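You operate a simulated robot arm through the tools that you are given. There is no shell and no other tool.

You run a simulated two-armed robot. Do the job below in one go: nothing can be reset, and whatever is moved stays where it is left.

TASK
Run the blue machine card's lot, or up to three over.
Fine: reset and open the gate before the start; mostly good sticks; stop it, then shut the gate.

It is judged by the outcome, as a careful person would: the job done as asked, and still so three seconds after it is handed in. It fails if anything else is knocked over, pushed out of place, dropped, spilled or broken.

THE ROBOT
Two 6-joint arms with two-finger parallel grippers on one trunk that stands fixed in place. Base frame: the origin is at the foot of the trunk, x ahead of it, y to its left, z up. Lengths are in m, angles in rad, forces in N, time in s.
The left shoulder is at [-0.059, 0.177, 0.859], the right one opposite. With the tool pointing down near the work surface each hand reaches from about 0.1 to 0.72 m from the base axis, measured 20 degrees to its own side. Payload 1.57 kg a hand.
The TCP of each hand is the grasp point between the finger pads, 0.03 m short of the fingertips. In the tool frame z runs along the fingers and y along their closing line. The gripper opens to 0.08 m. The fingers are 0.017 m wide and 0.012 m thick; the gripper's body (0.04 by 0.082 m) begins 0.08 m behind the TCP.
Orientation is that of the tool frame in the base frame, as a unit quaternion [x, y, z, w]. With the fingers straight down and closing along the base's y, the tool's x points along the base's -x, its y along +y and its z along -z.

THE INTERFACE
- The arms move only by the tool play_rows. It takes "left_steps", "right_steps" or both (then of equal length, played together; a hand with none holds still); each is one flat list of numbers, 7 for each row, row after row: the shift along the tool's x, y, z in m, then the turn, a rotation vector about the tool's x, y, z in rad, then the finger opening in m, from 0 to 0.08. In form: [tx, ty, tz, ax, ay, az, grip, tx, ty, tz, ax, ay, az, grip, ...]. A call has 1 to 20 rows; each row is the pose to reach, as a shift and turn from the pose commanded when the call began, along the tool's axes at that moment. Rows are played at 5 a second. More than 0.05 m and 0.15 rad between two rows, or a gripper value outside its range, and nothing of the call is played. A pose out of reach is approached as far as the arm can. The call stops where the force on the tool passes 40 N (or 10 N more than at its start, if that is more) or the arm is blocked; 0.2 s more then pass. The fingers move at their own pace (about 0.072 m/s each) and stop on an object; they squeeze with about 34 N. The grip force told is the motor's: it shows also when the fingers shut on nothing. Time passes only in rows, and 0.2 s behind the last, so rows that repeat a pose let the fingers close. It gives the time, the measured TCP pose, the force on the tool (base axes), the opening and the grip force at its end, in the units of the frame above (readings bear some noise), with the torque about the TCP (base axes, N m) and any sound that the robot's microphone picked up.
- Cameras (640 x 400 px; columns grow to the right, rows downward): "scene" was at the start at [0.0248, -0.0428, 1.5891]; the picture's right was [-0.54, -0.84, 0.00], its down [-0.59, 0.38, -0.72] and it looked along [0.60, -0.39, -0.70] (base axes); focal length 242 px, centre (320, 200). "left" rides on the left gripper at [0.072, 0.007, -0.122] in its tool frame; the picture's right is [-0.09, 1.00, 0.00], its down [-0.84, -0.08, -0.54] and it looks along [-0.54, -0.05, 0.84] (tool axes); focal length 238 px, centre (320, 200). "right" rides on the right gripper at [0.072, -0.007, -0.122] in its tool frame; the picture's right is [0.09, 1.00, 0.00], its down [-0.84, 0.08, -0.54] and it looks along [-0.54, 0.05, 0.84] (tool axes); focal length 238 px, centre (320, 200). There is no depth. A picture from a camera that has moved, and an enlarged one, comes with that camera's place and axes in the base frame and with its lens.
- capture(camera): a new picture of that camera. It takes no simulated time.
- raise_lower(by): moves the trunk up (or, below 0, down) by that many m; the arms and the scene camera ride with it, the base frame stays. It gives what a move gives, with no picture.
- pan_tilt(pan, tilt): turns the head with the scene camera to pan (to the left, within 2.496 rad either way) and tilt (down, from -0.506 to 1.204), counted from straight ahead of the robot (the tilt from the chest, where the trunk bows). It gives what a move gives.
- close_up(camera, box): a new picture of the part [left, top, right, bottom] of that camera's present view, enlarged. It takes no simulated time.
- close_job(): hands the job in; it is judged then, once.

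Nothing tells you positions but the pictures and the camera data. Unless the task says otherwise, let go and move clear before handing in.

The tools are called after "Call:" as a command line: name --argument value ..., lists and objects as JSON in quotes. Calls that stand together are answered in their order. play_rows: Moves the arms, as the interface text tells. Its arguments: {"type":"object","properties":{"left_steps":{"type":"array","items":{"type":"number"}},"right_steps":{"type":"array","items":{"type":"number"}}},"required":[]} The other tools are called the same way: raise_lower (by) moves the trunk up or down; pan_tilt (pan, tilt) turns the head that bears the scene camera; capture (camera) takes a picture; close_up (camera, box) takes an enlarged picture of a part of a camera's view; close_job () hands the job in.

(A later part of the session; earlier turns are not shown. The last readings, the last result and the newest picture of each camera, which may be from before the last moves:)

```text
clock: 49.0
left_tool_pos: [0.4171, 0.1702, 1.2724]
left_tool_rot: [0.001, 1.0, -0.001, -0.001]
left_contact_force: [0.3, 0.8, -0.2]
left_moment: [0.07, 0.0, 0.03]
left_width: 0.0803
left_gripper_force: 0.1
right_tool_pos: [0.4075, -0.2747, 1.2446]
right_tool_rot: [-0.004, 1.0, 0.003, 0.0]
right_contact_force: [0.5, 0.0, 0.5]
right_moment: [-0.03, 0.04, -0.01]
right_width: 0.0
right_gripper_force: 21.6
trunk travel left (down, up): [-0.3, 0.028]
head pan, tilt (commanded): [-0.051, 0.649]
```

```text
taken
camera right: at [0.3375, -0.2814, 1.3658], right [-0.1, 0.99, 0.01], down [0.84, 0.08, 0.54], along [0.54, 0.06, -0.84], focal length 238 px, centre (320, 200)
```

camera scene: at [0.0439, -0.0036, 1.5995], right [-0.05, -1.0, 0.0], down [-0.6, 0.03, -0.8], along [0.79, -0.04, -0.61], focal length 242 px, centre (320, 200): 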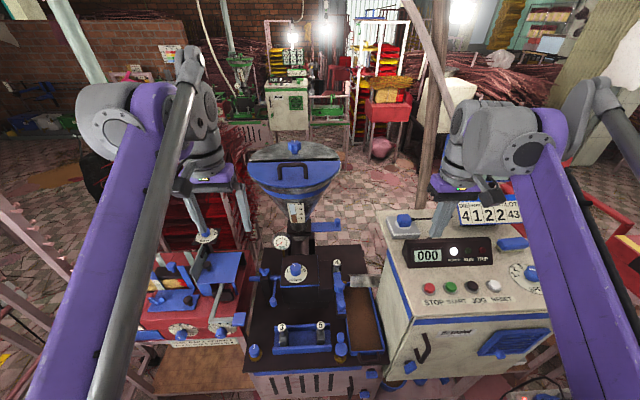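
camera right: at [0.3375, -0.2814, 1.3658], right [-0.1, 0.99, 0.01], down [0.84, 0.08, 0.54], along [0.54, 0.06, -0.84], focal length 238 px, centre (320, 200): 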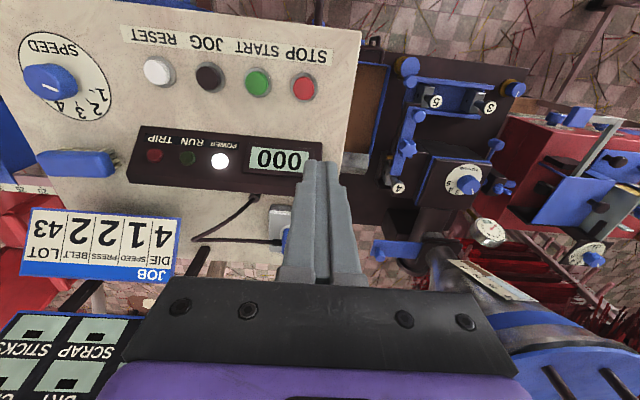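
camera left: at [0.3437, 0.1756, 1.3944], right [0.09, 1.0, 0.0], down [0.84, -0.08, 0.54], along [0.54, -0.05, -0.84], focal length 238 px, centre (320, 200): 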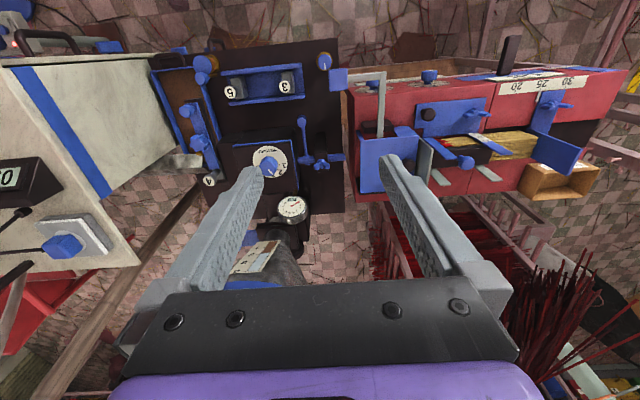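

Both cameras see the counter from here. I'll go above START and check the alignment.

Call:
play_rows --right_steps '[0.008, -0.019, 0.034, 0, 0, 0, 0.0, 0.016, -0.038, 0.068, 0, 0, 0, 0.0, 0.023, -0.057, 0.102, 0, 0, 0, 0.0, 0.0295, -0.0745, 0.135, 0, 0, 0, 0.0, 0.0295, -0.0745, 0.135, 0, 0, 0, 0.0]'

Call:
capture --camera "right"

Call:
close_up --camera "scene" --box '[370, 180, 570, 320]'

```text
clock: 50.2
left_tool_pos: [0.4152, 0.1713, 1.2747]
left_tool_rot: [0.0, 1.0, 0.0, -0.001]
left_contact_force: [0.1, -0.4, 0.0]
left_moment: [-0.04, -0.01, -0.04]
left_width: 0.0799
left_gripper_force: 0.0
right_tool_pos: [0.3805, -0.3462, 1.108]
right_tool_rot: [-0.003, 1.0, 0.003, 0.0]
right_contact_force: [0.1, 0.0, 0.6]
right_moment: [0.01, 0.02, 0.0]
right_width: 0.0
right_gripper_force: 21.3
trunk travel left (down, up): [-0.3, 0.028]
head pan, tilt (commanded): [-0.051, 0.649]
```

```text
taken
camera right: at [0.3093, -0.3532, 1.23], right [-0.1, 0.99, 0.0], down [0.84, 0.08, 0.54], along [0.54, 0.06, -0.84], focal length 238 px, centre (320, 200)
```

right: 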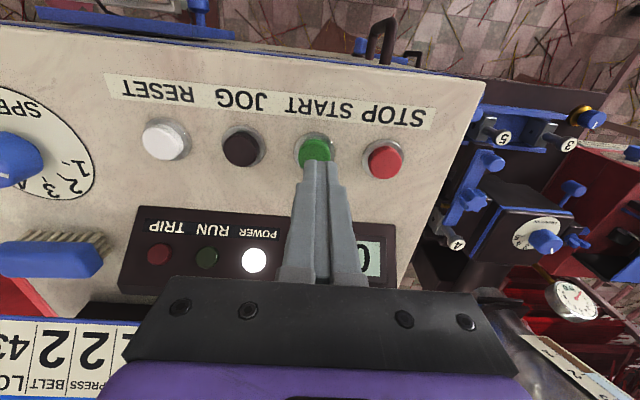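

```text
2.86 times, centred on (470, 250) of scene
camera zoom: at [0.0425, -0.0026, 1.5996], right [-0.05, -1.0, 0.0], down [-0.6, 0.03, -0.8], along [0.8, -0.04, -0.6], focal length 693 px, centre (-109, 57)
```

zoom: 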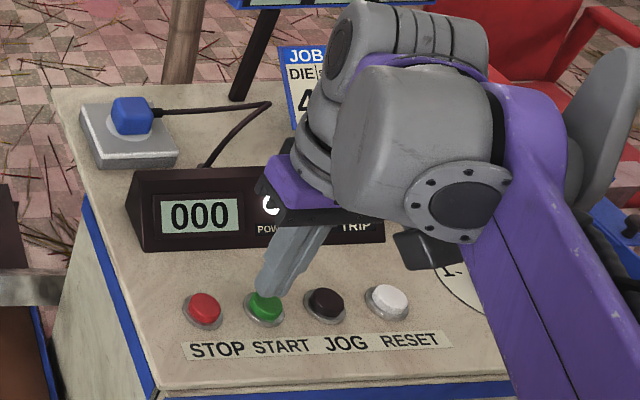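

Aligned over START. Before starting, I'll bring the left hand a little toward the middle so its camera can read the counter while the right hand is over STOP.

Call:
play_rows --left_steps '[0.004, -0.043, -0.005, 0, 0, 0, 0.08, 0.008, -0.086, -0.01, 0, 0, 0, 0.08, 0.012, -0.129, -0.015, 0, 0, 0, 0.08, 0.015, -0.171, -0.02, 0, 0, 0, 0.08]'

Call:
capture --camera "left"

Call:
capture --camera "scene"

```text
clock: 51.2
left_tool_pos: [0.4017, -0.0043, 1.2919]
left_tool_rot: [-0.001, 1.0, 0.0, -0.001]
left_contact_force: [0.0, 0.7, -0.2]
left_moment: [0.02, 0.0, -0.02]
left_width: 0.08
left_gripper_force: 0.0
right_tool_pos: [0.3807, -0.3471, 1.109]
right_tool_rot: [-0.003, 1.0, 0.003, 0.001]
right_contact_force: [0.4, -0.2, 0.2]
right_moment: [0.04, -0.01, 0.02]
right_width: 0.0
right_gripper_force: 21.5
trunk travel left (down, up): [-0.3, 0.028]
head pan, tilt (commanded): [-0.051, 0.649]
```

```text
taken
camera left: at [0.3287, 0.0025, 1.4135], right [0.09, 1.0, 0.0], down [0.84, -0.08, 0.54], along [0.54, -0.05, -0.84], focal length 238 px, centre (320, 200)
```

left: 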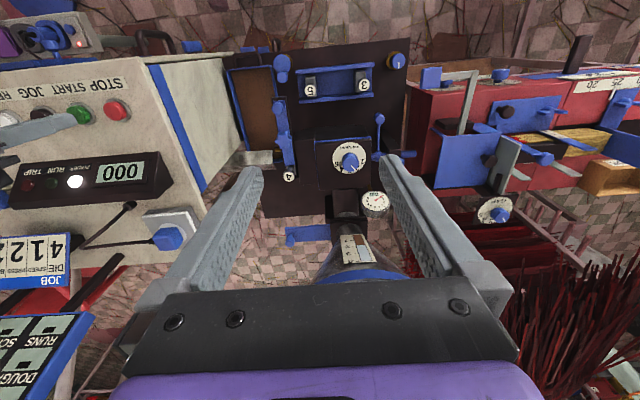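

```text
taken
camera scene: at [0.0428, -0.0043, 1.5995], right [-0.05, -1.0, 0.0], down [-0.6, 0.03, -0.8], along [0.8, -0.04, -0.6], focal length 242 px, centre (320, 200)
```

scene: 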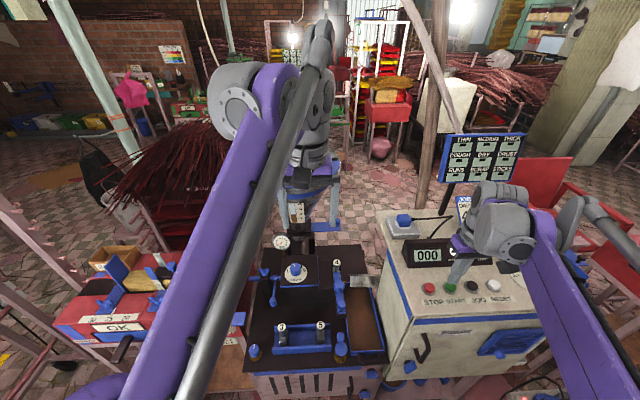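

Everything is visible: counter 000, the gauge, and the open gate. Now I'll press START and lift off.

Call:
play_rows --right_steps '[0.003, -0.003, 0.012, 0, 0, 0, 0.0, 0.003, -0.003, 0.019, 0, 0, 0, 0.0, 0.003, -0.003, 0.023, 0, 0, 0, 0.0, 0.003, -0.003, 0.026, 0, 0, 0, 0.0, 0.003, -0.003, 0.02, 0, 0, 0, 0.0, 0.003, -0.003, 0.005, 0, 0, 0, 0.0]'

Call:
capture --camera "left"

Call:
close_up --camera "left" --box '[0, 80, 240, 230]'

```text
clock: 52.6
left_tool_pos: [0.4018, -0.0015, 1.2916]
left_tool_rot: [0.0, 1.0, 0.0, -0.001]
left_contact_force: [-0.8, -1.2, 0.6]
left_moment: [0.01, -0.03, -0.01]
left_width: 0.08
left_gripper_force: 0.1
right_tool_pos: [0.3762, -0.3486, 1.1043]
right_tool_rot: [-0.003, 1.0, 0.003, 0.001]
right_contact_force: [0.3, 0.8, -0.8]
right_moment: [-0.05, 0.0, 0.03]
right_width: 0.0
right_gripper_force: 21.7
trunk travel left (down, up): [-0.3, 0.028]
head pan, tilt (commanded): [-0.051, 0.649]
heard: click
```

```text
taken
camera left: at [0.3283, 0.0042, 1.4132], right [0.09, 1.0, 0.0], down [0.84, -0.08, 0.54], along [0.54, -0.05, -0.84], focal length 238 px, centre (320, 200)
```

left: 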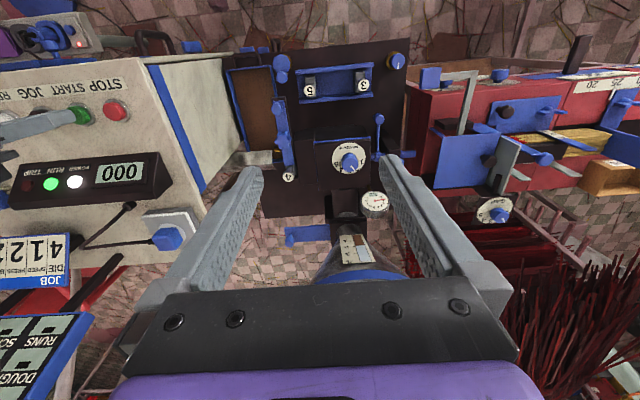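

```text
2.67 times, centred on (120, 155) of left
camera zoom: at [0.3283, 0.0042, 1.4132], right [0.09, 1.0, 0.0], down [0.84, -0.08, 0.54], along [0.54, -0.05, -0.84], focal length 636 px, centre (853, 320)
```

zoom: 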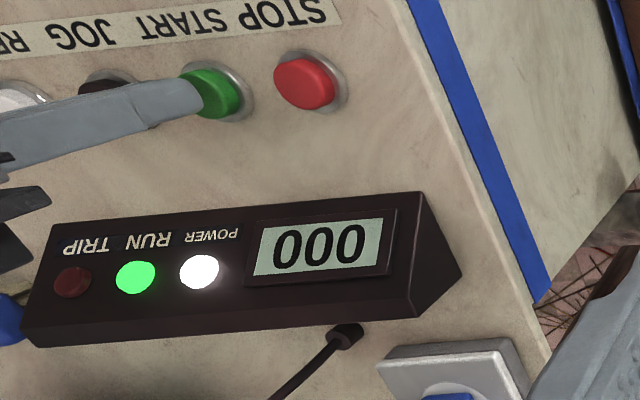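

RUN is lit and the counter is at 000. I'll shift the right hand over STOP and watch the count.

Call:
play_rows --right_steps '[0, 0.027, -0.004, 0, 0, 0, 0.0, 0, 0.0545, -0.002, 0, 0, 0, 0.0]'

Call:
capture --camera "left"

Call:
close_up --camera "left" --box '[0, 80, 240, 230]'

Call:
close_up --camera "left" --box '[230, 120, 420, 260]'

```text
clock: 53.2
left_tool_pos: [0.4013, -0.0013, 1.2917]
left_tool_rot: [0.001, 1.0, -0.001, -0.001]
left_contact_force: [0.4, -0.5, -1.1]
left_moment: [-0.03, 0.01, 0.03]
left_width: 0.0798
left_gripper_force: 0.1
right_tool_pos: [0.3772, -0.2927, 1.1067]
right_tool_rot: [-0.004, 1.0, 0.002, 0.001]
right_contact_force: [0.3, 0.2, -0.3]
right_moment: [-0.02, -0.03, -0.01]
right_width: 0.0001
right_gripper_force: 21.2
trunk travel left (down, up): [-0.3, 0.028]
head pan, tilt (commanded): [-0.051, 0.649]
```

```text
taken
camera left: at [0.3286, 0.0042, 1.4134], right [0.09, 1.0, 0.0], down [0.84, -0.08, 0.54], along [0.54, -0.05, -0.84], focal length 238 px, centre (320, 200)
```

left: 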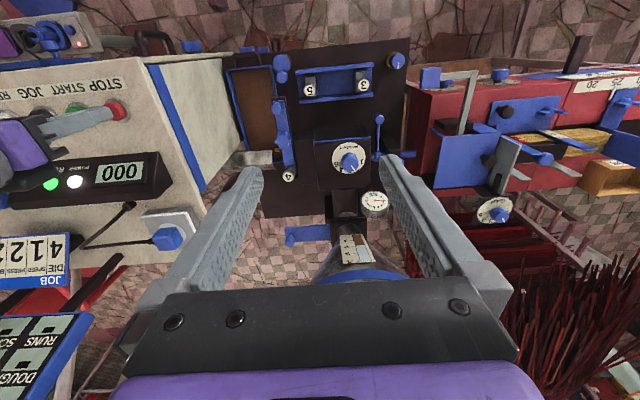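

```text
2.67 times, centred on (120, 155) of left
camera zoom: at [0.3286, 0.0042, 1.4134], right [0.09, 1.0, 0.0], down [0.84, -0.08, 0.54], along [0.54, -0.05, -0.84], focal length 636 px, centre (853, 320)
```

zoom: 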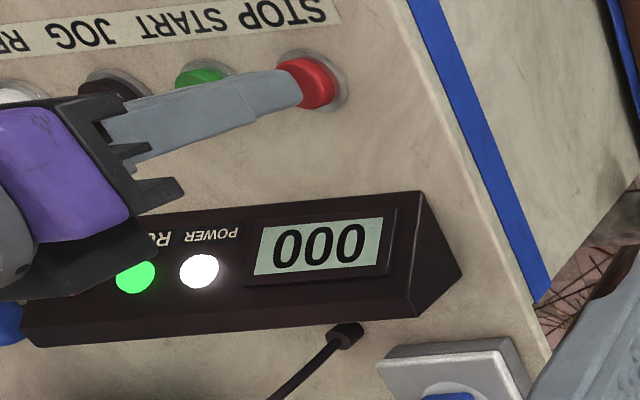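

```text
2.86 times, centred on (325, 190) of left
camera zoom: at [0.3286, 0.0042, 1.4134], right [0.09, 1.0, 0.0], down [0.84, -0.08, 0.54], along [0.54, -0.05, -0.84], focal length 681 px, centre (306, 229)
```

zoom: 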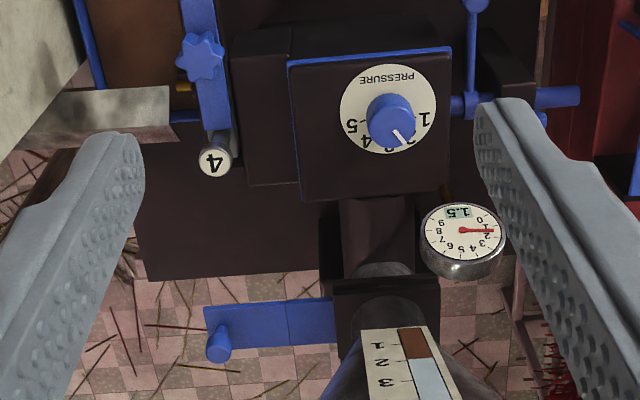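

The pressure is building (1.5). I'll wait in place and check the count.

Call:
play_rows --right_steps '[0, 0, 0, 0, 0, 0, 0.0, 0, 0, 0, 0, 0, 0, 0.0, 0, 0, 0, 0, 0, 0, 0.0, 0, 0, 0, 0, 0, 0, 0.0]'

Call:
capture --camera "left"

Call:
close_up --camera "left" --box '[230, 120, 420, 260]'

Call:
capture --camera "scene"

```text
clock: 54.2
left_tool_pos: [0.4011, -0.0011, 1.2925]
left_tool_rot: [0.001, 1.0, 0.0, -0.001]
left_contact_force: [-0.5, -0.9, -1.1]
left_moment: [-0.01, 0.02, 0.03]
left_width: 0.0802
left_gripper_force: 0.0
right_tool_pos: [0.3769, -0.2941, 1.1057]
right_tool_rot: [-0.004, 1.0, 0.003, 0.001]
right_contact_force: [0.7, 1.4, -0.5]
right_moment: [0.0, 0.0, 0.0]
right_width: 0.0002
right_gripper_force: 21.4
trunk travel left (down, up): [-0.3, 0.028]
head pan, tilt (commanded): [-0.051, 0.649]
```

```text
taken
camera left: at [0.3286, 0.0039, 1.4134], right [0.09, 1.0, 0.0], down [0.84, -0.08, 0.54], along [0.54, -0.05, -0.84], focal length 238 px, centre (320, 200)
```

left: 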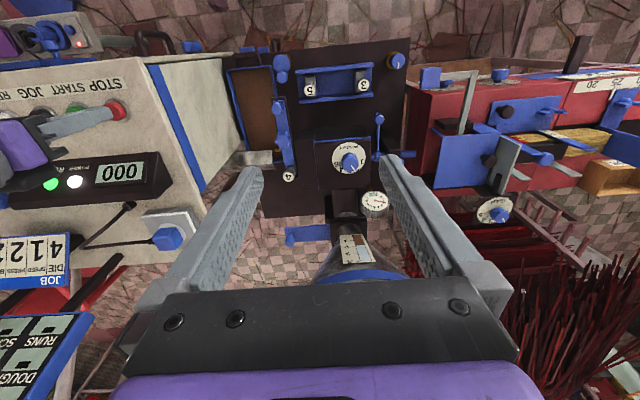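

```text
2.86 times, centred on (325, 190) of left
camera zoom: at [0.3286, 0.0039, 1.4134], right [0.09, 1.0, 0.0], down [0.84, -0.08, 0.54], along [0.54, -0.05, -0.84], focal length 681 px, centre (306, 229)
```

zoom: 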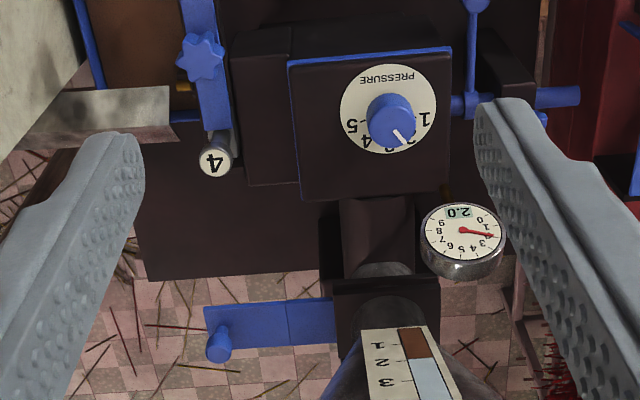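

```text
taken
camera scene: at [0.0426, -0.0031, 1.5995], right [-0.05, -1.0, 0.0], down [-0.6, 0.03, -0.8], along [0.8, -0.04, -0.6], focal length 242 px, centre (320, 200)
```

scene: 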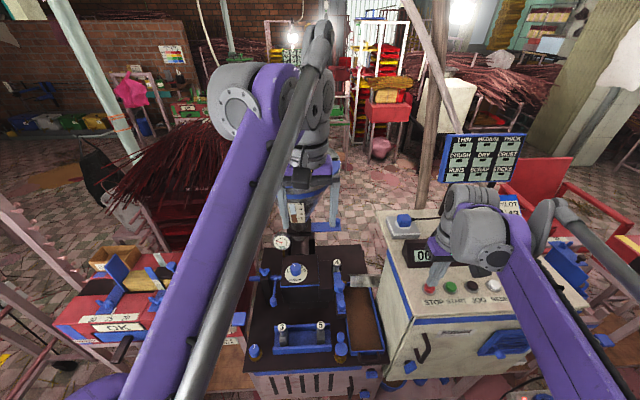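

Pressure is up to 2.0, as set. I'll keep waiting for the first sticks.

Call:
play_rows --right_steps '[0, 0, 0, 0, 0, 0, 0.0, 0, 0, 0, 0, 0, 0, 0.0, 0, 0, 0, 0, 0, 0, 0.0, 0, 0, 0, 0, 0, 0, 0.0, 0, 0, 0, 0, 0, 0, 0.0, 0, 0, 0, 0, 0, 0, 0.0, 0, 0, 0, 0, 0, 0, 0.0, 0, 0, 0, 0, 0, 0, 0.0, 0, 0, 0, 0, 0, 0, 0.0]'

Call:
capture --camera "left"

Call:
close_up --camera "left" --box '[230, 120, 420, 260]'

```text
clock: 56.2
left_tool_pos: [0.4015, -0.0009, 1.2918]
left_tool_rot: [0.0, 1.0, 0.0, -0.001]
left_contact_force: [-0.5, 0.2, -0.6]
left_moment: [0.0, 0.02, 0.01]
left_width: 0.0802
left_gripper_force: 0.1
right_tool_pos: [0.3773, -0.293, 1.1058]
right_tool_rot: [-0.004, 1.0, 0.002, 0.0]
right_contact_force: [0.6, 0.7, -0.4]
right_moment: [-0.02, -0.03, 0.01]
right_width: 0.0
right_gripper_force: 21.7
trunk travel left (down, up): [-0.3, 0.028]
head pan, tilt (commanded): [-0.051, 0.649]
```

```text
taken
camera left: at [0.3286, 0.004, 1.4134], right [0.09, 1.0, 0.0], down [0.84, -0.08, 0.54], along [0.54, -0.05, -0.84], focal length 238 px, centre (320, 200)
```

left: 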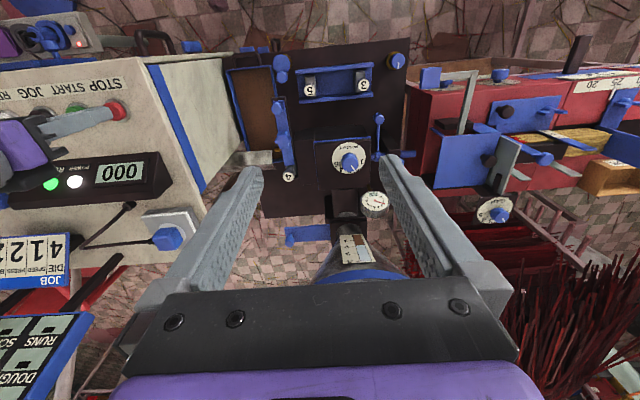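

```text
2.86 times, centred on (325, 190) of left
camera zoom: at [0.3286, 0.004, 1.4134], right [0.09, 1.0, 0.0], down [0.84, -0.08, 0.54], along [0.54, -0.05, -0.84], focal length 681 px, centre (306, 229)
```

zoom: 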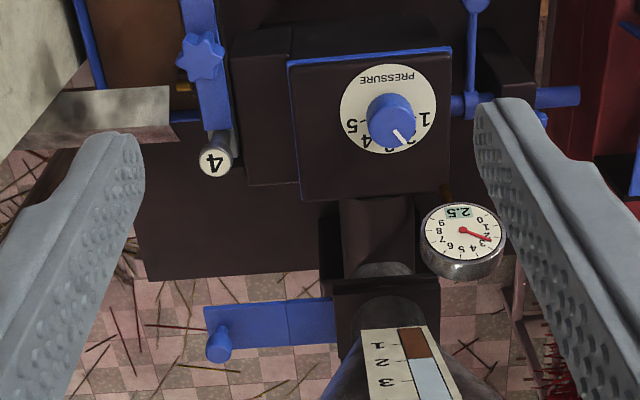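

Call:
play_rows --right_steps '[0, 0, 0, 0, 0, 0, 0.0, 0, 0, 0, 0, 0, 0, 0.0, 0, 0, 0, 0, 0, 0, 0.0, 0, 0, 0, 0, 0, 0, 0.0, 0, 0, 0, 0, 0, 0, 0.0, 0, 0, 0, 0, 0, 0, 0.0, 0, 0, 0, 0, 0, 0, 0.0, 0, 0, 0, 0, 0, 0, 0.0, 0, 0, 0, 0, 0, 0, 0.0]'

Call:
capture --camera "left"

Call:
close_up --camera "left" --box '[200, 100, 420, 260]'

Call:
close_up --camera "left" --box '[360, 40, 640, 240]'

Call:
close_up --camera "scene" --box '[240, 220, 420, 380]'

```text
clock: 58.2
left_tool_pos: [0.4009, -0.0026, 1.293]
left_tool_rot: [0.0, 1.0, 0.0, -0.001]
left_contact_force: [-0.6, -0.2, 0.0]
left_moment: [-0.01, -0.01, 0.0]
left_width: 0.0799
left_gripper_force: 0.1
right_tool_pos: [0.3777, -0.294, 1.107]
right_tool_rot: [-0.003, 1.0, 0.003, 0.0]
right_contact_force: [0.4, 1.0, -0.8]
right_moment: [-0.01, -0.03, 0.01]
right_width: 0.0
right_gripper_force: 21.7
trunk travel left (down, up): [-0.3, 0.028]
head pan, tilt (commanded): [-0.051, 0.649]
```

```text
taken
camera left: at [0.3286, 0.004, 1.4134], right [0.09, 1.0, 0.0], down [0.84, -0.08, 0.54], along [0.54, -0.05, -0.84], focal length 238 px, centre (320, 200)
```

left: 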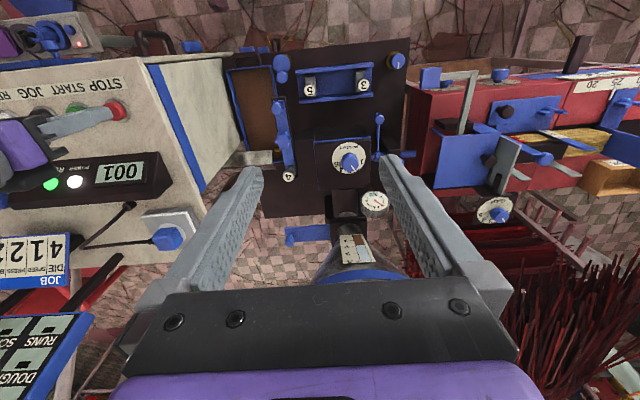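

```text
2.50 times, centred on (310, 180) of left
camera zoom: at [0.3286, 0.004, 1.4134], right [0.09, 1.0, 0.0], down [0.84, -0.08, 0.54], along [0.54, -0.05, -0.84], focal length 596 px, centre (345, 250)
```

zoom: 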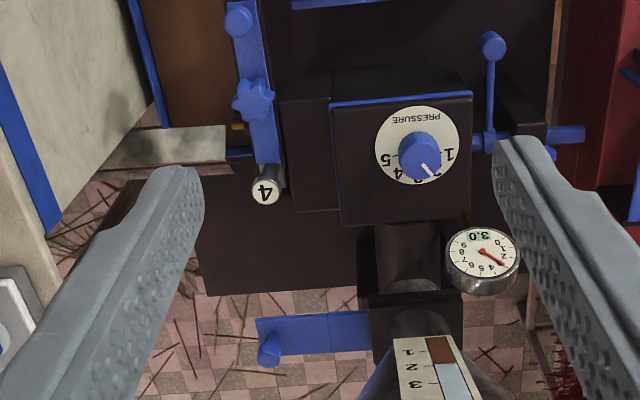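

```text
2.00 times, centred on (500, 140) of left
camera zoom: at [0.3286, 0.004, 1.4134], right [0.09, 1.0, 0.0], down [0.84, -0.08, 0.54], along [0.54, -0.05, -0.84], focal length 477 px, centre (-40, 320)
```

zoom: 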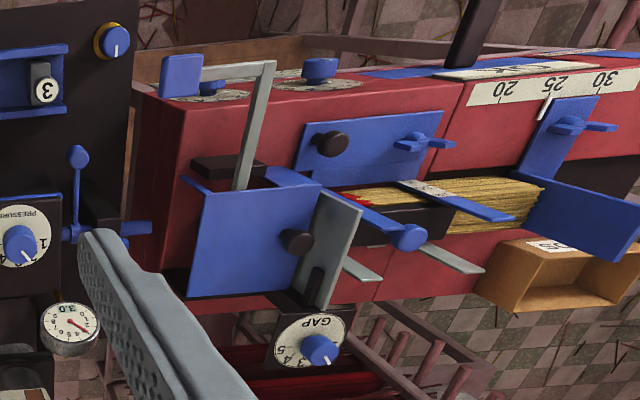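

```text
2.50 times, centred on (330, 300) of scene
camera zoom: at [0.0426, -0.0031, 1.5995], right [-0.05, -1.0, 0.0], down [-0.6, 0.03, -0.8], along [0.8, -0.04, -0.6], focal length 606 px, centre (295, -50)
```

zoom: 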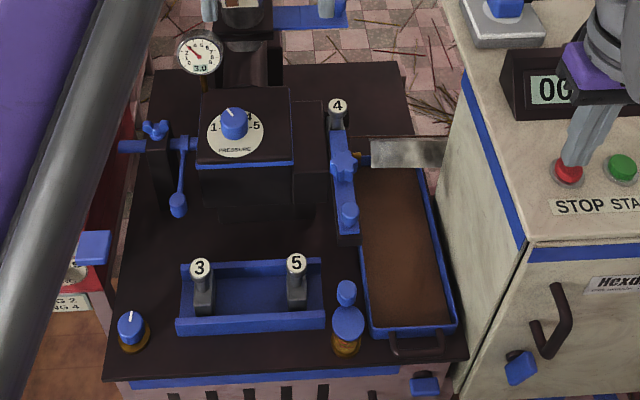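

First stick counted at about 58 s. I'll keep watching to learn the rate.

Call:
play_rows --right_steps '[0, 0, 0, 0, 0, 0, 0.0, 0, 0, 0, 0, 0, 0, 0.0, 0, 0, 0, 0, 0, 0, 0.0, 0, 0, 0, 0, 0, 0, 0.0, 0, 0, 0, 0, 0, 0, 0.0, 0, 0, 0, 0, 0, 0, 0.0, 0, 0, 0, 0, 0, 0, 0.0, 0, 0, 0, 0, 0, 0, 0.0, 0, 0, 0, 0, 0, 0, 0.0]'

Call:
close_up --camera "left" --box '[0, 80, 240, 230]'

Call:
close_up --camera "left" --box '[200, 100, 420, 260]'

Call:
pan_tilt --pan -0.5 --tilt 0.7

Call:
capture --camera "scene"

Call:
close_up --camera "left" --box '[0, 80, 240, 230]'

```text
clock: 60.2
left_tool_pos: [0.4021, -0.001, 1.2923]
left_tool_rot: [-0.001, 1.0, 0.0, -0.001]
left_contact_force: [0.6, 0.2, -1.5]
left_moment: [0.0, -0.05, 0.02]
left_width: 0.0802
left_gripper_force: 0.0
right_tool_pos: [0.3767, -0.2932, 1.1062]
right_tool_rot: [-0.003, 1.0, 0.002, 0.001]
right_contact_force: [0.4, -0.1, -0.3]
right_moment: [0.0, 0.0, -0.02]
right_width: 0.0001
right_gripper_force: 21.0
trunk travel left (down, up): [-0.3, 0.028]
head pan, tilt (commanded): [-0.051, 0.649]
```

```text
2.67 times, centred on (120, 155) of left
camera zoom: at [0.3286, 0.004, 1.4134], right [0.09, 1.0, 0.0], down [0.84, -0.08, 0.54], along [0.54, -0.05, -0.84], focal length 636 px, centre (853, 320)
```

zoom: 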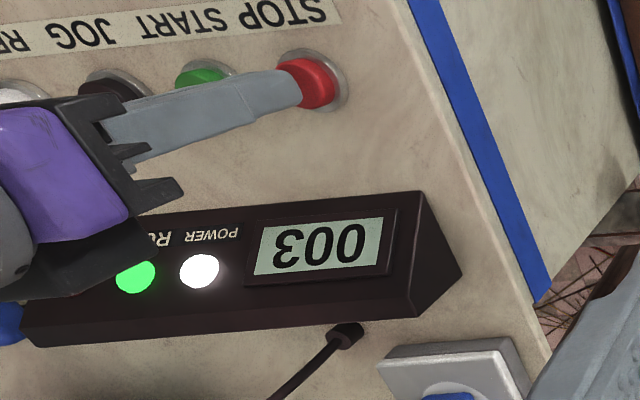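

```text
2.50 times, centred on (310, 180) of left
camera zoom: at [0.3286, 0.004, 1.4134], right [0.09, 1.0, 0.0], down [0.84, -0.08, 0.54], along [0.54, -0.05, -0.84], focal length 596 px, centre (345, 250)
```

zoom: 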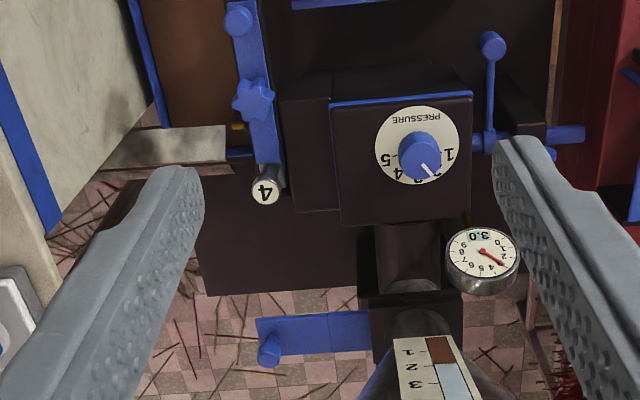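

```text
clock: 61.1
left_tool_pos: [0.401, -0.0019, 1.2918]
left_tool_rot: [0.0, 1.0, 0.0, -0.001]
left_contact_force: [0.8, -0.1, 0.1]
left_moment: [0.01, -0.01, 0.0]
left_width: 0.0799
left_gripper_force: 0.0
right_tool_pos: [0.3769, -0.2935, 1.1071]
right_tool_rot: [-0.003, 1.0, 0.003, 0.0]
right_contact_force: [-0.4, 0.2, 0.4]
right_moment: [-0.02, -0.01, 0.01]
right_width: 0.0
right_gripper_force: 21.3
trunk travel left (down, up): [-0.3, 0.028]
head pan, tilt (commanded): [-0.499, 0.7]
```

```text
taken
camera scene: at [0.0305, -0.0393, 1.5952], right [-0.48, -0.88, 0.0], down [-0.57, 0.31, -0.77], along [0.67, -0.37, -0.64], focal length 242 px, centre (320, 200)
```

scene: 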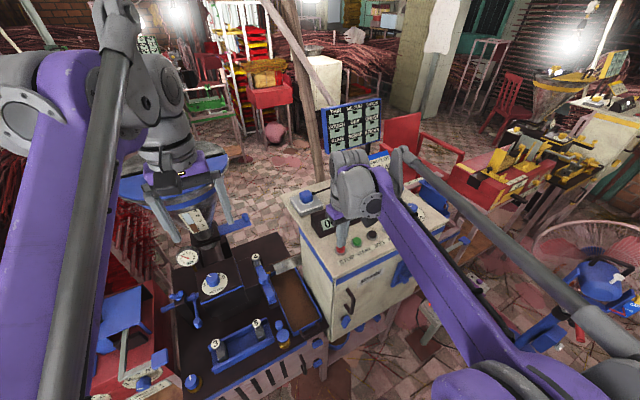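

```text
2.67 times, centred on (120, 155) of left
camera zoom: at [0.3286, 0.004, 1.4134], right [0.09, 1.0, 0.0], down [0.84, -0.08, 0.54], along [0.54, -0.05, -0.84], focal length 636 px, centre (853, 320)
```

zoom: 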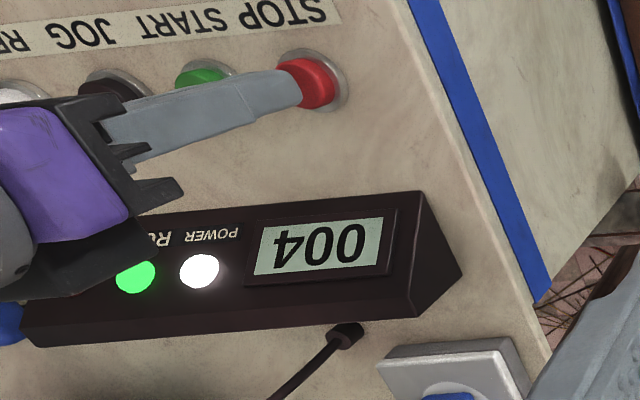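

The rate is about one stick a second (004 at 61.1 s), with the pressure steady at 3.0. I'll check the board and the output for quality before going on; looking takes no simulated time.

Call:
close_up --camera "scene" --box '[310, 80, 460, 220]'

Call:
close_up --camera "scene" --box '[150, 200, 340, 330]'

Call:
capture --camera "right"

Call:
close_up --camera "left" --box '[200, 60, 320, 200]'

```text
2.86 times, centred on (385, 150) of scene
camera zoom: at [0.0305, -0.0393, 1.5952], right [-0.48, -0.88, 0.0], down [-0.57, 0.31, -0.77], along [0.67, -0.37, -0.64], focal length 693 px, centre (134, 343)
```

zoom: 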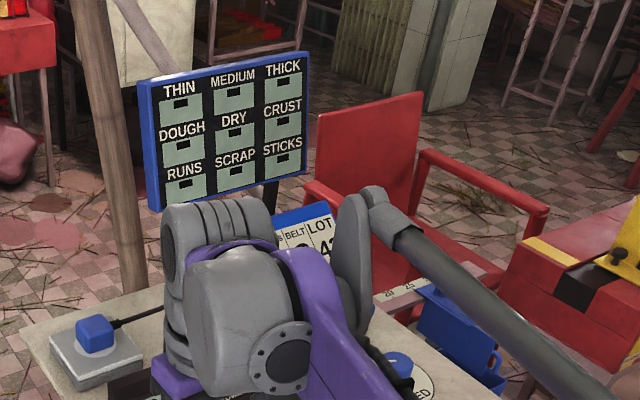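

```text
3.08 times, centred on (245, 265) of scene
camera zoom: at [0.0305, -0.0393, 1.5952], right [-0.48, -0.88, 0.0], down [-0.57, 0.31, -0.77], along [0.67, -0.37, -0.64], focal length 746 px, centre (551, 0)
```

zoom: 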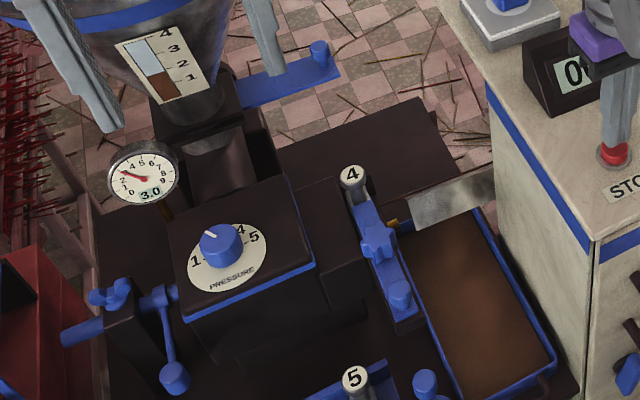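

```text
taken
camera right: at [0.3061, -0.3006, 1.2279], right [-0.1, 0.99, 0.01], down [0.84, 0.08, 0.54], along [0.54, 0.06, -0.84], focal length 238 px, centre (320, 200)
```

right: 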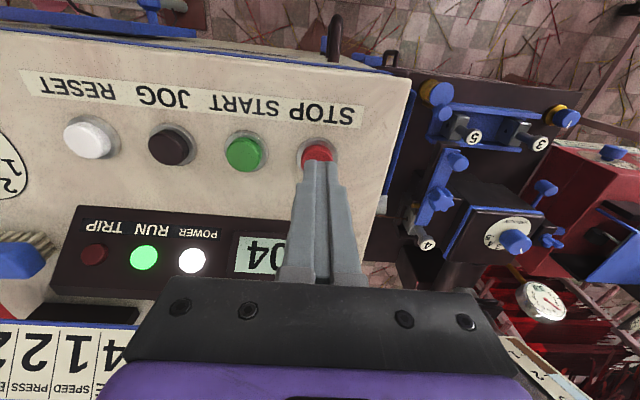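

```text
2.86 times, centred on (260, 130) of left
camera zoom: at [0.3286, 0.004, 1.4134], right [0.09, 1.0, 0.0], down [0.84, -0.08, 0.54], along [0.54, -0.05, -0.84], focal length 681 px, centre (491, 400)
```

zoom: 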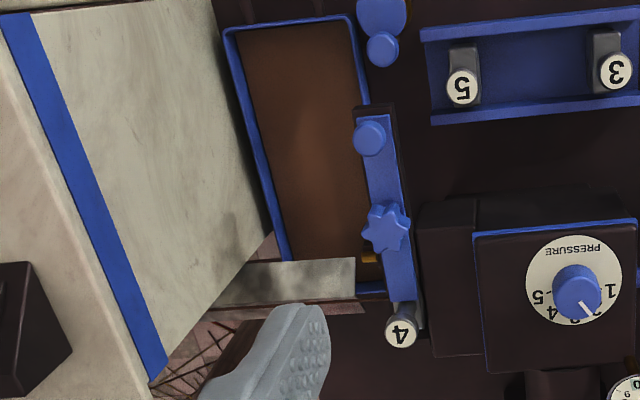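

No trip and all is steady. I'll wait in longer stretches, checking the count in between.

Call:
play_rows --right_steps '[0, 0, 0, 0, 0, 0, 0.0, 0, 0, 0, 0, 0, 0, 0.0, 0, 0, 0, 0, 0, 0, 0.0, 0, 0, 0, 0, 0, 0, 0.0, 0, 0, 0, 0, 0, 0, 0.0, 0, 0, 0, 0, 0, 0, 0.0, 0, 0, 0, 0, 0, 0, 0.0, 0, 0, 0, 0, 0, 0, 0.0, 0, 0, 0, 0, 0, 0, 0.0, 0, 0, 0, 0, 0, 0, 0.0, 0, 0, 0, 0, 0, 0, 0.0, 0, 0, 0, 0, 0, 0, 0.0, 0, 0, 0, 0, 0, 0, 0.0, 0, 0, 0, 0, 0, 0, 0.0, 0, 0, 0, 0, 0, 0, 0.0, 0, 0, 0, 0, 0, 0, 0.0, 0, 0, 0, 0, 0, 0, 0.0, 0, 0, 0, 0, 0, 0, 0.0]'

Call:
capture --camera "left"

Call:
close_up --camera "left" --box '[0, 80, 240, 230]'

```text
clock: 64.9
left_tool_pos: [0.4014, -0.002, 1.2928]
left_tool_rot: [0.001, 1.0, 0.001, 0.0]
left_contact_force: [-0.1, 0.5, 0.4]
left_moment: [-0.01, 0.03, 0.01]
left_width: 0.0801
left_gripper_force: 0.1
right_tool_pos: [0.3776, -0.2935, 1.1059]
right_tool_rot: [-0.003, 1.0, 0.003, 0.001]
right_contact_force: [0.0, 0.8, -0.4]
right_moment: [-0.01, 0.0, -0.02]
right_width: 0.0001
right_gripper_force: 20.7
trunk travel left (down, up): [-0.3, 0.028]
head pan, tilt (commanded): [-0.499, 0.7]
```

```text
taken
camera left: at [0.3286, 0.004, 1.4134], right [0.09, 1.0, 0.0], down [0.84, -0.08, 0.54], along [0.54, -0.05, -0.84], focal length 238 px, centre (320, 200)
```

left: 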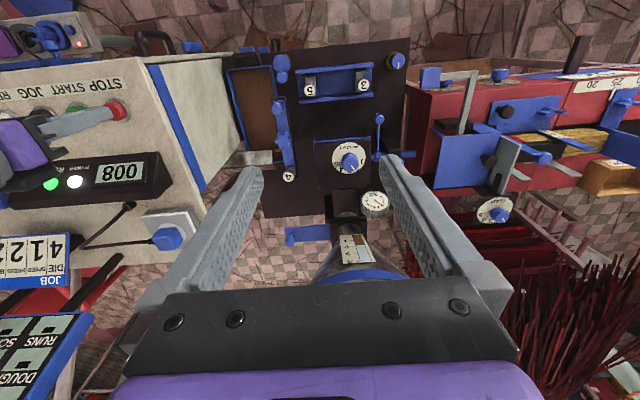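

```text
2.67 times, centred on (120, 155) of left
camera zoom: at [0.3286, 0.004, 1.4134], right [0.09, 1.0, 0.0], down [0.84, -0.08, 0.54], along [0.54, -0.05, -0.84], focal length 636 px, centre (853, 320)
```

zoom: 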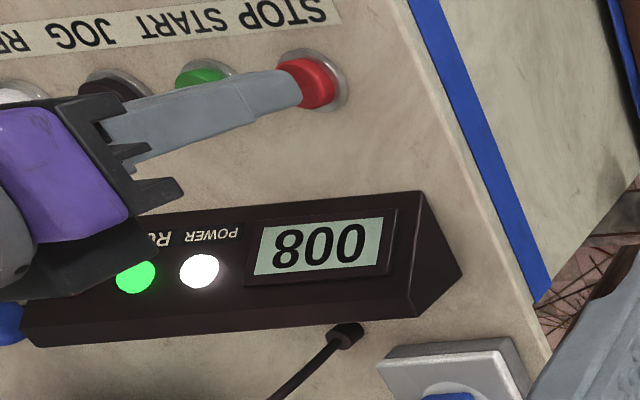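

008 at 64.9 s. I'll continue waiting with the hand held over STOP.

Call:
play_rows --right_steps '[0, 0, 0, 0, 0, 0, 0.0, 0, 0, 0, 0, 0, 0, 0.0, 0, 0, 0, 0, 0, 0, 0.0, 0, 0, 0, 0, 0, 0, 0.0, 0, 0, 0, 0, 0, 0, 0.0, 0, 0, 0, 0, 0, 0, 0.0, 0, 0, 0, 0, 0, 0, 0.0, 0, 0, 0, 0, 0, 0, 0.0, 0, 0, 0, 0, 0, 0, 0.0, 0, 0, 0, 0, 0, 0, 0.0, 0, 0, 0, 0, 0, 0, 0.0, 0, 0, 0, 0, 0, 0, 0.0, 0, 0, 0, 0, 0, 0, 0.0, 0, 0, 0, 0, 0, 0, 0.0, 0, 0, 0, 0, 0, 0, 0.0, 0, 0, 0, 0, 0, 0, 0.0, 0, 0, 0, 0, 0, 0, 0.0, 0, 0, 0, 0, 0, 0, 0.0, 0, 0, 0, 0, 0, 0, 0.0, 0, 0, 0, 0, 0, 0, 0.0]'

Call:
close_up --camera "left" --box '[0, 80, 240, 230]'

Call:
play_rows --right_steps '[0, 0, 0, 0, 0, 0, 0.0, 0, 0, 0, 0, 0, 0, 0.0, 0, 0, 0, 0, 0, 0, 0.0, 0, 0, 0, 0, 0, 0, 0.0, 0, 0, 0, 0, 0, 0, 0.0, 0, 0, 0, 0, 0, 0, 0.0, 0, 0, 0, 0, 0, 0, 0.0, 0, 0, 0, 0, 0, 0, 0.0, 0, 0, 0, 0, 0, 0, 0.0, 0, 0, 0, 0, 0, 0, 0.0, 0, 0, 0, 0, 0, 0, 0.0, 0, 0, 0, 0, 0, 0, 0.0, 0, 0, 0, 0, 0, 0, 0.0, 0, 0, 0, 0, 0, 0, 0.0, 0, 0, 0, 0, 0, 0, 0.0, 0, 0, 0, 0, 0, 0, 0.0, 0, 0, 0, 0, 0, 0, 0.0, 0, 0, 0, 0, 0, 0, 0.0, 0, 0, 0, 0, 0, 0, 0.0, 0, 0, 0, 0, 0, 0, 0.0]'

Call:
capture --camera "left"

Call:
close_up --camera "left" --box '[0, 80, 240, 230]'

```text
clock: 69.1
left_tool_pos: [0.4017, -0.0023, 1.2926]
left_tool_rot: [0.0, 1.0, 0.0, -0.001]
left_contact_force: [0.4, 0.4, -0.5]
left_moment: [0.06, 0.02, 0.06]
left_width: 0.0798
left_gripper_force: 0.1
right_tool_pos: [0.3772, -0.2934, 1.1068]
right_tool_rot: [-0.004, 1.0, 0.003, 0.0]
right_contact_force: [-0.4, 0.0, 0.2]
right_moment: [0.02, -0.05, -0.01]
right_width: 0.0002
right_gripper_force: 21.3
trunk travel left (down, up): [-0.3, 0.028]
head pan, tilt (commanded): [-0.499, 0.7]
```

```text
2.67 times, centred on (120, 155) of left
camera zoom: at [0.3286, 0.004, 1.4134], right [0.09, 1.0, 0.0], down [0.84, -0.08, 0.54], along [0.54, -0.05, -0.84], focal length 636 px, centre (853, 320)
```

zoom: 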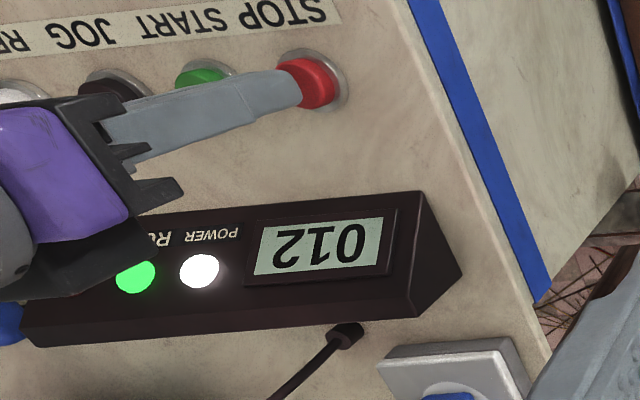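

```text
clock: 73.3
left_tool_pos: [0.4008, -0.0014, 1.2915]
left_tool_rot: [0.002, 1.0, 0.0, 0.0]
left_contact_force: [0.1, 0.4, 0.1]
left_moment: [-0.01, -0.06, 0.02]
left_width: 0.0801
left_gripper_force: 0.0
right_tool_pos: [0.377, -0.294, 1.1069]
right_tool_rot: [-0.003, 1.0, 0.003, 0.002]
right_contact_force: [0.4, 0.8, -0.1]
right_moment: [0.0, 0.02, 0.06]
right_width: 0.0001
right_gripper_force: 21.1
trunk travel left (down, up): [-0.3, 0.028]
head pan, tilt (commanded): [-0.499, 0.7]
```

```text
taken
camera left: at [0.3286, 0.004, 1.4134], right [0.09, 1.0, 0.0], down [0.84, -0.08, 0.54], along [0.54, -0.05, -0.84], focal length 238 px, centre (320, 200)
```

left: 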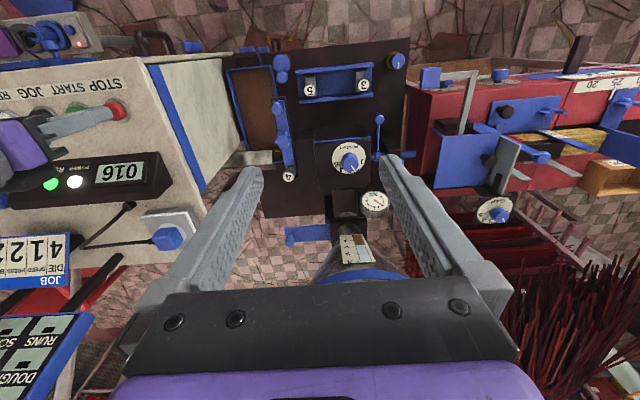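

```text
2.67 times, centred on (120, 155) of left
camera zoom: at [0.3286, 0.004, 1.4134], right [0.09, 1.0, 0.0], down [0.84, -0.08, 0.54], along [0.54, -0.05, -0.84], focal length 636 px, centre (853, 320)
```

zoom: 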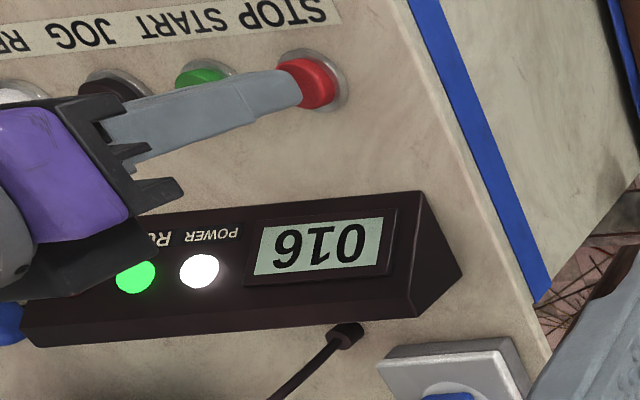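

016 at 73.3 s, one stick about every 1.03 s. The gauge and RUN lamp are steady, so I'll continue.

Call:
play_rows --right_steps '[0, 0, 0, 0, 0, 0, 0.0, 0, 0, 0, 0, 0, 0, 0.0, 0, 0, 0, 0, 0, 0, 0.0, 0, 0, 0, 0, 0, 0, 0.0, 0, 0, 0, 0, 0, 0, 0.0, 0, 0, 0, 0, 0, 0, 0.0, 0, 0, 0, 0, 0, 0, 0.0, 0, 0, 0, 0, 0, 0, 0.0, 0, 0, 0, 0, 0, 0, 0.0, 0, 0, 0, 0, 0, 0, 0.0, 0, 0, 0, 0, 0, 0, 0.0, 0, 0, 0, 0, 0, 0, 0.0, 0, 0, 0, 0, 0, 0, 0.0, 0, 0, 0, 0, 0, 0, 0.0, 0, 0, 0, 0, 0, 0, 0.0, 0, 0, 0, 0, 0, 0, 0.0, 0, 0, 0, 0, 0, 0, 0.0, 0, 0, 0, 0, 0, 0, 0.0, 0, 0, 0, 0, 0, 0, 0.0, 0, 0, 0, 0, 0, 0, 0.0]'

Call:
play_rows --right_steps '[0, 0, 0, 0, 0, 0, 0.0, 0, 0, 0, 0, 0, 0, 0.0, 0, 0, 0, 0, 0, 0, 0.0, 0, 0, 0, 0, 0, 0, 0.0, 0, 0, 0, 0, 0, 0, 0.0, 0, 0, 0, 0, 0, 0, 0.0, 0, 0, 0, 0, 0, 0, 0.0, 0, 0, 0, 0, 0, 0, 0.0, 0, 0, 0, 0, 0, 0, 0.0, 0, 0, 0, 0, 0, 0, 0.0, 0, 0, 0, 0, 0, 0, 0.0, 0, 0, 0, 0, 0, 0, 0.0, 0, 0, 0, 0, 0, 0, 0.0, 0, 0, 0, 0, 0, 0, 0.0, 0, 0, 0, 0, 0, 0, 0.0, 0, 0, 0, 0, 0, 0, 0.0, 0, 0, 0, 0, 0, 0, 0.0, 0, 0, 0, 0, 0, 0, 0.0, 0, 0, 0, 0, 0, 0, 0.0, 0, 0, 0, 0, 0, 0, 0.0]'

Call:
close_up --camera "left" --box '[0, 80, 240, 230]'

Call:
close_up --camera "left" --box '[200, 100, 420, 260]'

```text
clock: 77.5
left_tool_pos: [0.4017, -0.0021, 1.2918]
left_tool_rot: [0.0, 1.0, 0.0, 0.0]
left_contact_force: [-0.3, 0.2, 0.1]
left_moment: [0.0, 0.01, 0.03]
left_width: 0.0801
left_gripper_force: 0.0
right_tool_pos: [0.3779, -0.2929, 1.1064]
right_tool_rot: [-0.003, 1.0, 0.002, 0.001]
right_contact_force: [-0.4, -0.3, -1.1]
right_moment: [0.02, -0.02, 0.02]
right_width: 0.0001
right_gripper_force: 20.8
trunk travel left (down, up): [-0.3, 0.028]
head pan, tilt (commanded): [-0.499, 0.7]
```

```text
clock: 81.7
left_tool_pos: [0.4017, -0.0015, 1.2926]
left_tool_rot: [0.0, 1.0, 0.0, -0.001]
left_contact_force: [0.6, 0.0, 0.0]
left_moment: [0.0, 0.02, 0.02]
left_width: 0.0798
left_gripper_force: 0.1
right_tool_pos: [0.3769, -0.2927, 1.1057]
right_tool_rot: [-0.004, 1.0, 0.002, 0.0]
right_contact_force: [0.7, 0.2, 0.6]
right_moment: [-0.01, 0.01, 0.0]
right_width: 0.0
right_gripper_force: 21.2
trunk travel left (down, up): [-0.3, 0.028]
head pan, tilt (commanded): [-0.499, 0.7]
```

```text
2.67 times, centred on (120, 155) of left
camera zoom: at [0.3286, 0.004, 1.4134], right [0.09, 1.0, 0.0], down [0.84, -0.08, 0.54], along [0.54, -0.05, -0.84], focal length 636 px, centre (853, 320)
```

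zoom: 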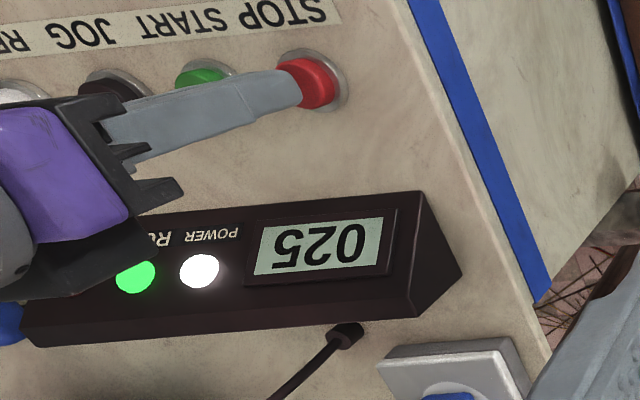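

```text
2.50 times, centred on (310, 180) of left
camera zoom: at [0.3286, 0.004, 1.4134], right [0.09, 1.0, 0.0], down [0.84, -0.08, 0.54], along [0.54, -0.05, -0.84], focal length 596 px, centre (345, 250)
```

zoom: 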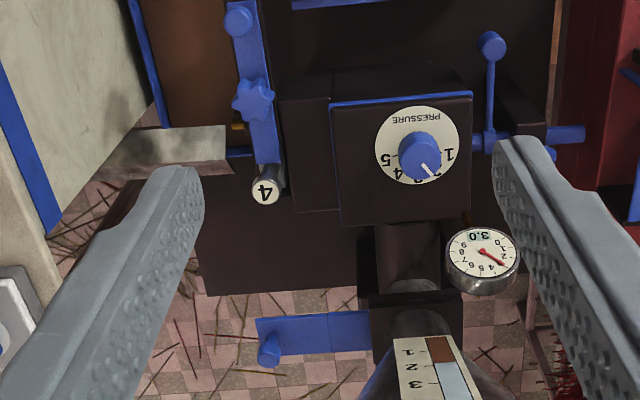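

025 at 81.7 s, so 43 is due at about 99 s. I'll wait to around 38.

Call:
play_rows --right_steps '[0, 0, 0, 0, 0, 0, 0.0, 0, 0, 0, 0, 0, 0, 0.0, 0, 0, 0, 0, 0, 0, 0.0, 0, 0, 0, 0, 0, 0, 0.0, 0, 0, 0, 0, 0, 0, 0.0, 0, 0, 0, 0, 0, 0, 0.0, 0, 0, 0, 0, 0, 0, 0.0, 0, 0, 0, 0, 0, 0, 0.0, 0, 0, 0, 0, 0, 0, 0.0, 0, 0, 0, 0, 0, 0, 0.0, 0, 0, 0, 0, 0, 0, 0.0, 0, 0, 0, 0, 0, 0, 0.0, 0, 0, 0, 0, 0, 0, 0.0, 0, 0, 0, 0, 0, 0, 0.0, 0, 0, 0, 0, 0, 0, 0.0, 0, 0, 0, 0, 0, 0, 0.0, 0, 0, 0, 0, 0, 0, 0.0, 0, 0, 0, 0, 0, 0, 0.0, 0, 0, 0, 0, 0, 0, 0.0, 0, 0, 0, 0, 0, 0, 0.0]'

Call:
play_rows --right_steps '[0, 0, 0, 0, 0, 0, 0.0, 0, 0, 0, 0, 0, 0, 0.0, 0, 0, 0, 0, 0, 0, 0.0, 0, 0, 0, 0, 0, 0, 0.0, 0, 0, 0, 0, 0, 0, 0.0, 0, 0, 0, 0, 0, 0, 0.0, 0, 0, 0, 0, 0, 0, 0.0, 0, 0, 0, 0, 0, 0, 0.0, 0, 0, 0, 0, 0, 0, 0.0, 0, 0, 0, 0, 0, 0, 0.0, 0, 0, 0, 0, 0, 0, 0.0, 0, 0, 0, 0, 0, 0, 0.0, 0, 0, 0, 0, 0, 0, 0.0, 0, 0, 0, 0, 0, 0, 0.0, 0, 0, 0, 0, 0, 0, 0.0, 0, 0, 0, 0, 0, 0, 0.0, 0, 0, 0, 0, 0, 0, 0.0, 0, 0, 0, 0, 0, 0, 0.0, 0, 0, 0, 0, 0, 0, 0.0, 0, 0, 0, 0, 0, 0, 0.0]'

Call:
close_up --camera "left" --box '[0, 80, 240, 230]'

Call:
close_up --camera "left" --box '[200, 100, 420, 260]'

```text
clock: 85.9
left_tool_pos: [0.4012, -0.0015, 1.2929]
left_tool_rot: [0.0, 1.0, 0.0, -0.001]
left_contact_force: [-0.1, 0.4, 0.3]
left_moment: [0.01, 0.0, -0.01]
left_width: 0.08
left_gripper_force: 0.0
right_tool_pos: [0.3775, -0.2929, 1.1062]
right_tool_rot: [-0.004, 1.0, 0.003, 0.001]
right_contact_force: [0.3, 0.0, -0.6]
right_moment: [0.03, -0.01, 0.0]
right_width: 0.0001
right_gripper_force: 21.5
trunk travel left (down, up): [-0.3, 0.028]
head pan, tilt (commanded): [-0.499, 0.7]
```

```text
clock: 90.1
left_tool_pos: [0.4011, -0.0008, 1.2922]
left_tool_rot: [0.001, 1.0, 0.0, -0.001]
left_contact_force: [-0.5, -0.1, 0.2]
left_moment: [-0.03, 0.0, 0.01]
left_width: 0.0798
left_gripper_force: 0.0
right_tool_pos: [0.3789, -0.294, 1.1078]
right_tool_rot: [-0.003, 1.0, 0.003, 0.001]
right_contact_force: [0.4, 0.0, 0.2]
right_moment: [0.0, -0.01, 0.02]
right_width: 0.0001
right_gripper_force: 21.6
trunk travel left (down, up): [-0.3, 0.028]
head pan, tilt (commanded): [-0.499, 0.7]
```

```text
2.67 times, centred on (120, 155) of left
camera zoom: at [0.3286, 0.004, 1.4134], right [0.09, 1.0, 0.0], down [0.84, -0.08, 0.54], along [0.54, -0.05, -0.84], focal length 636 px, centre (853, 320)
```

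zoom: 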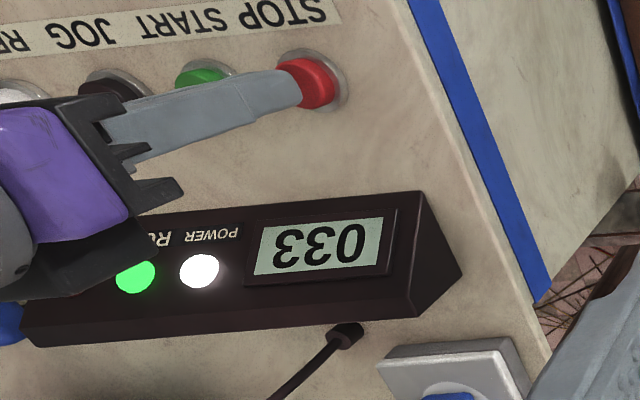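

```text
2.50 times, centred on (310, 180) of left
camera zoom: at [0.3286, 0.004, 1.4134], right [0.09, 1.0, 0.0], down [0.84, -0.08, 0.54], along [0.54, -0.05, -0.84], focal length 596 px, centre (345, 250)
```

zoom: 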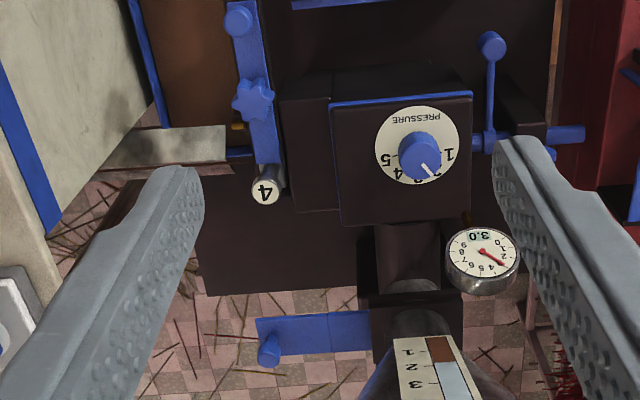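

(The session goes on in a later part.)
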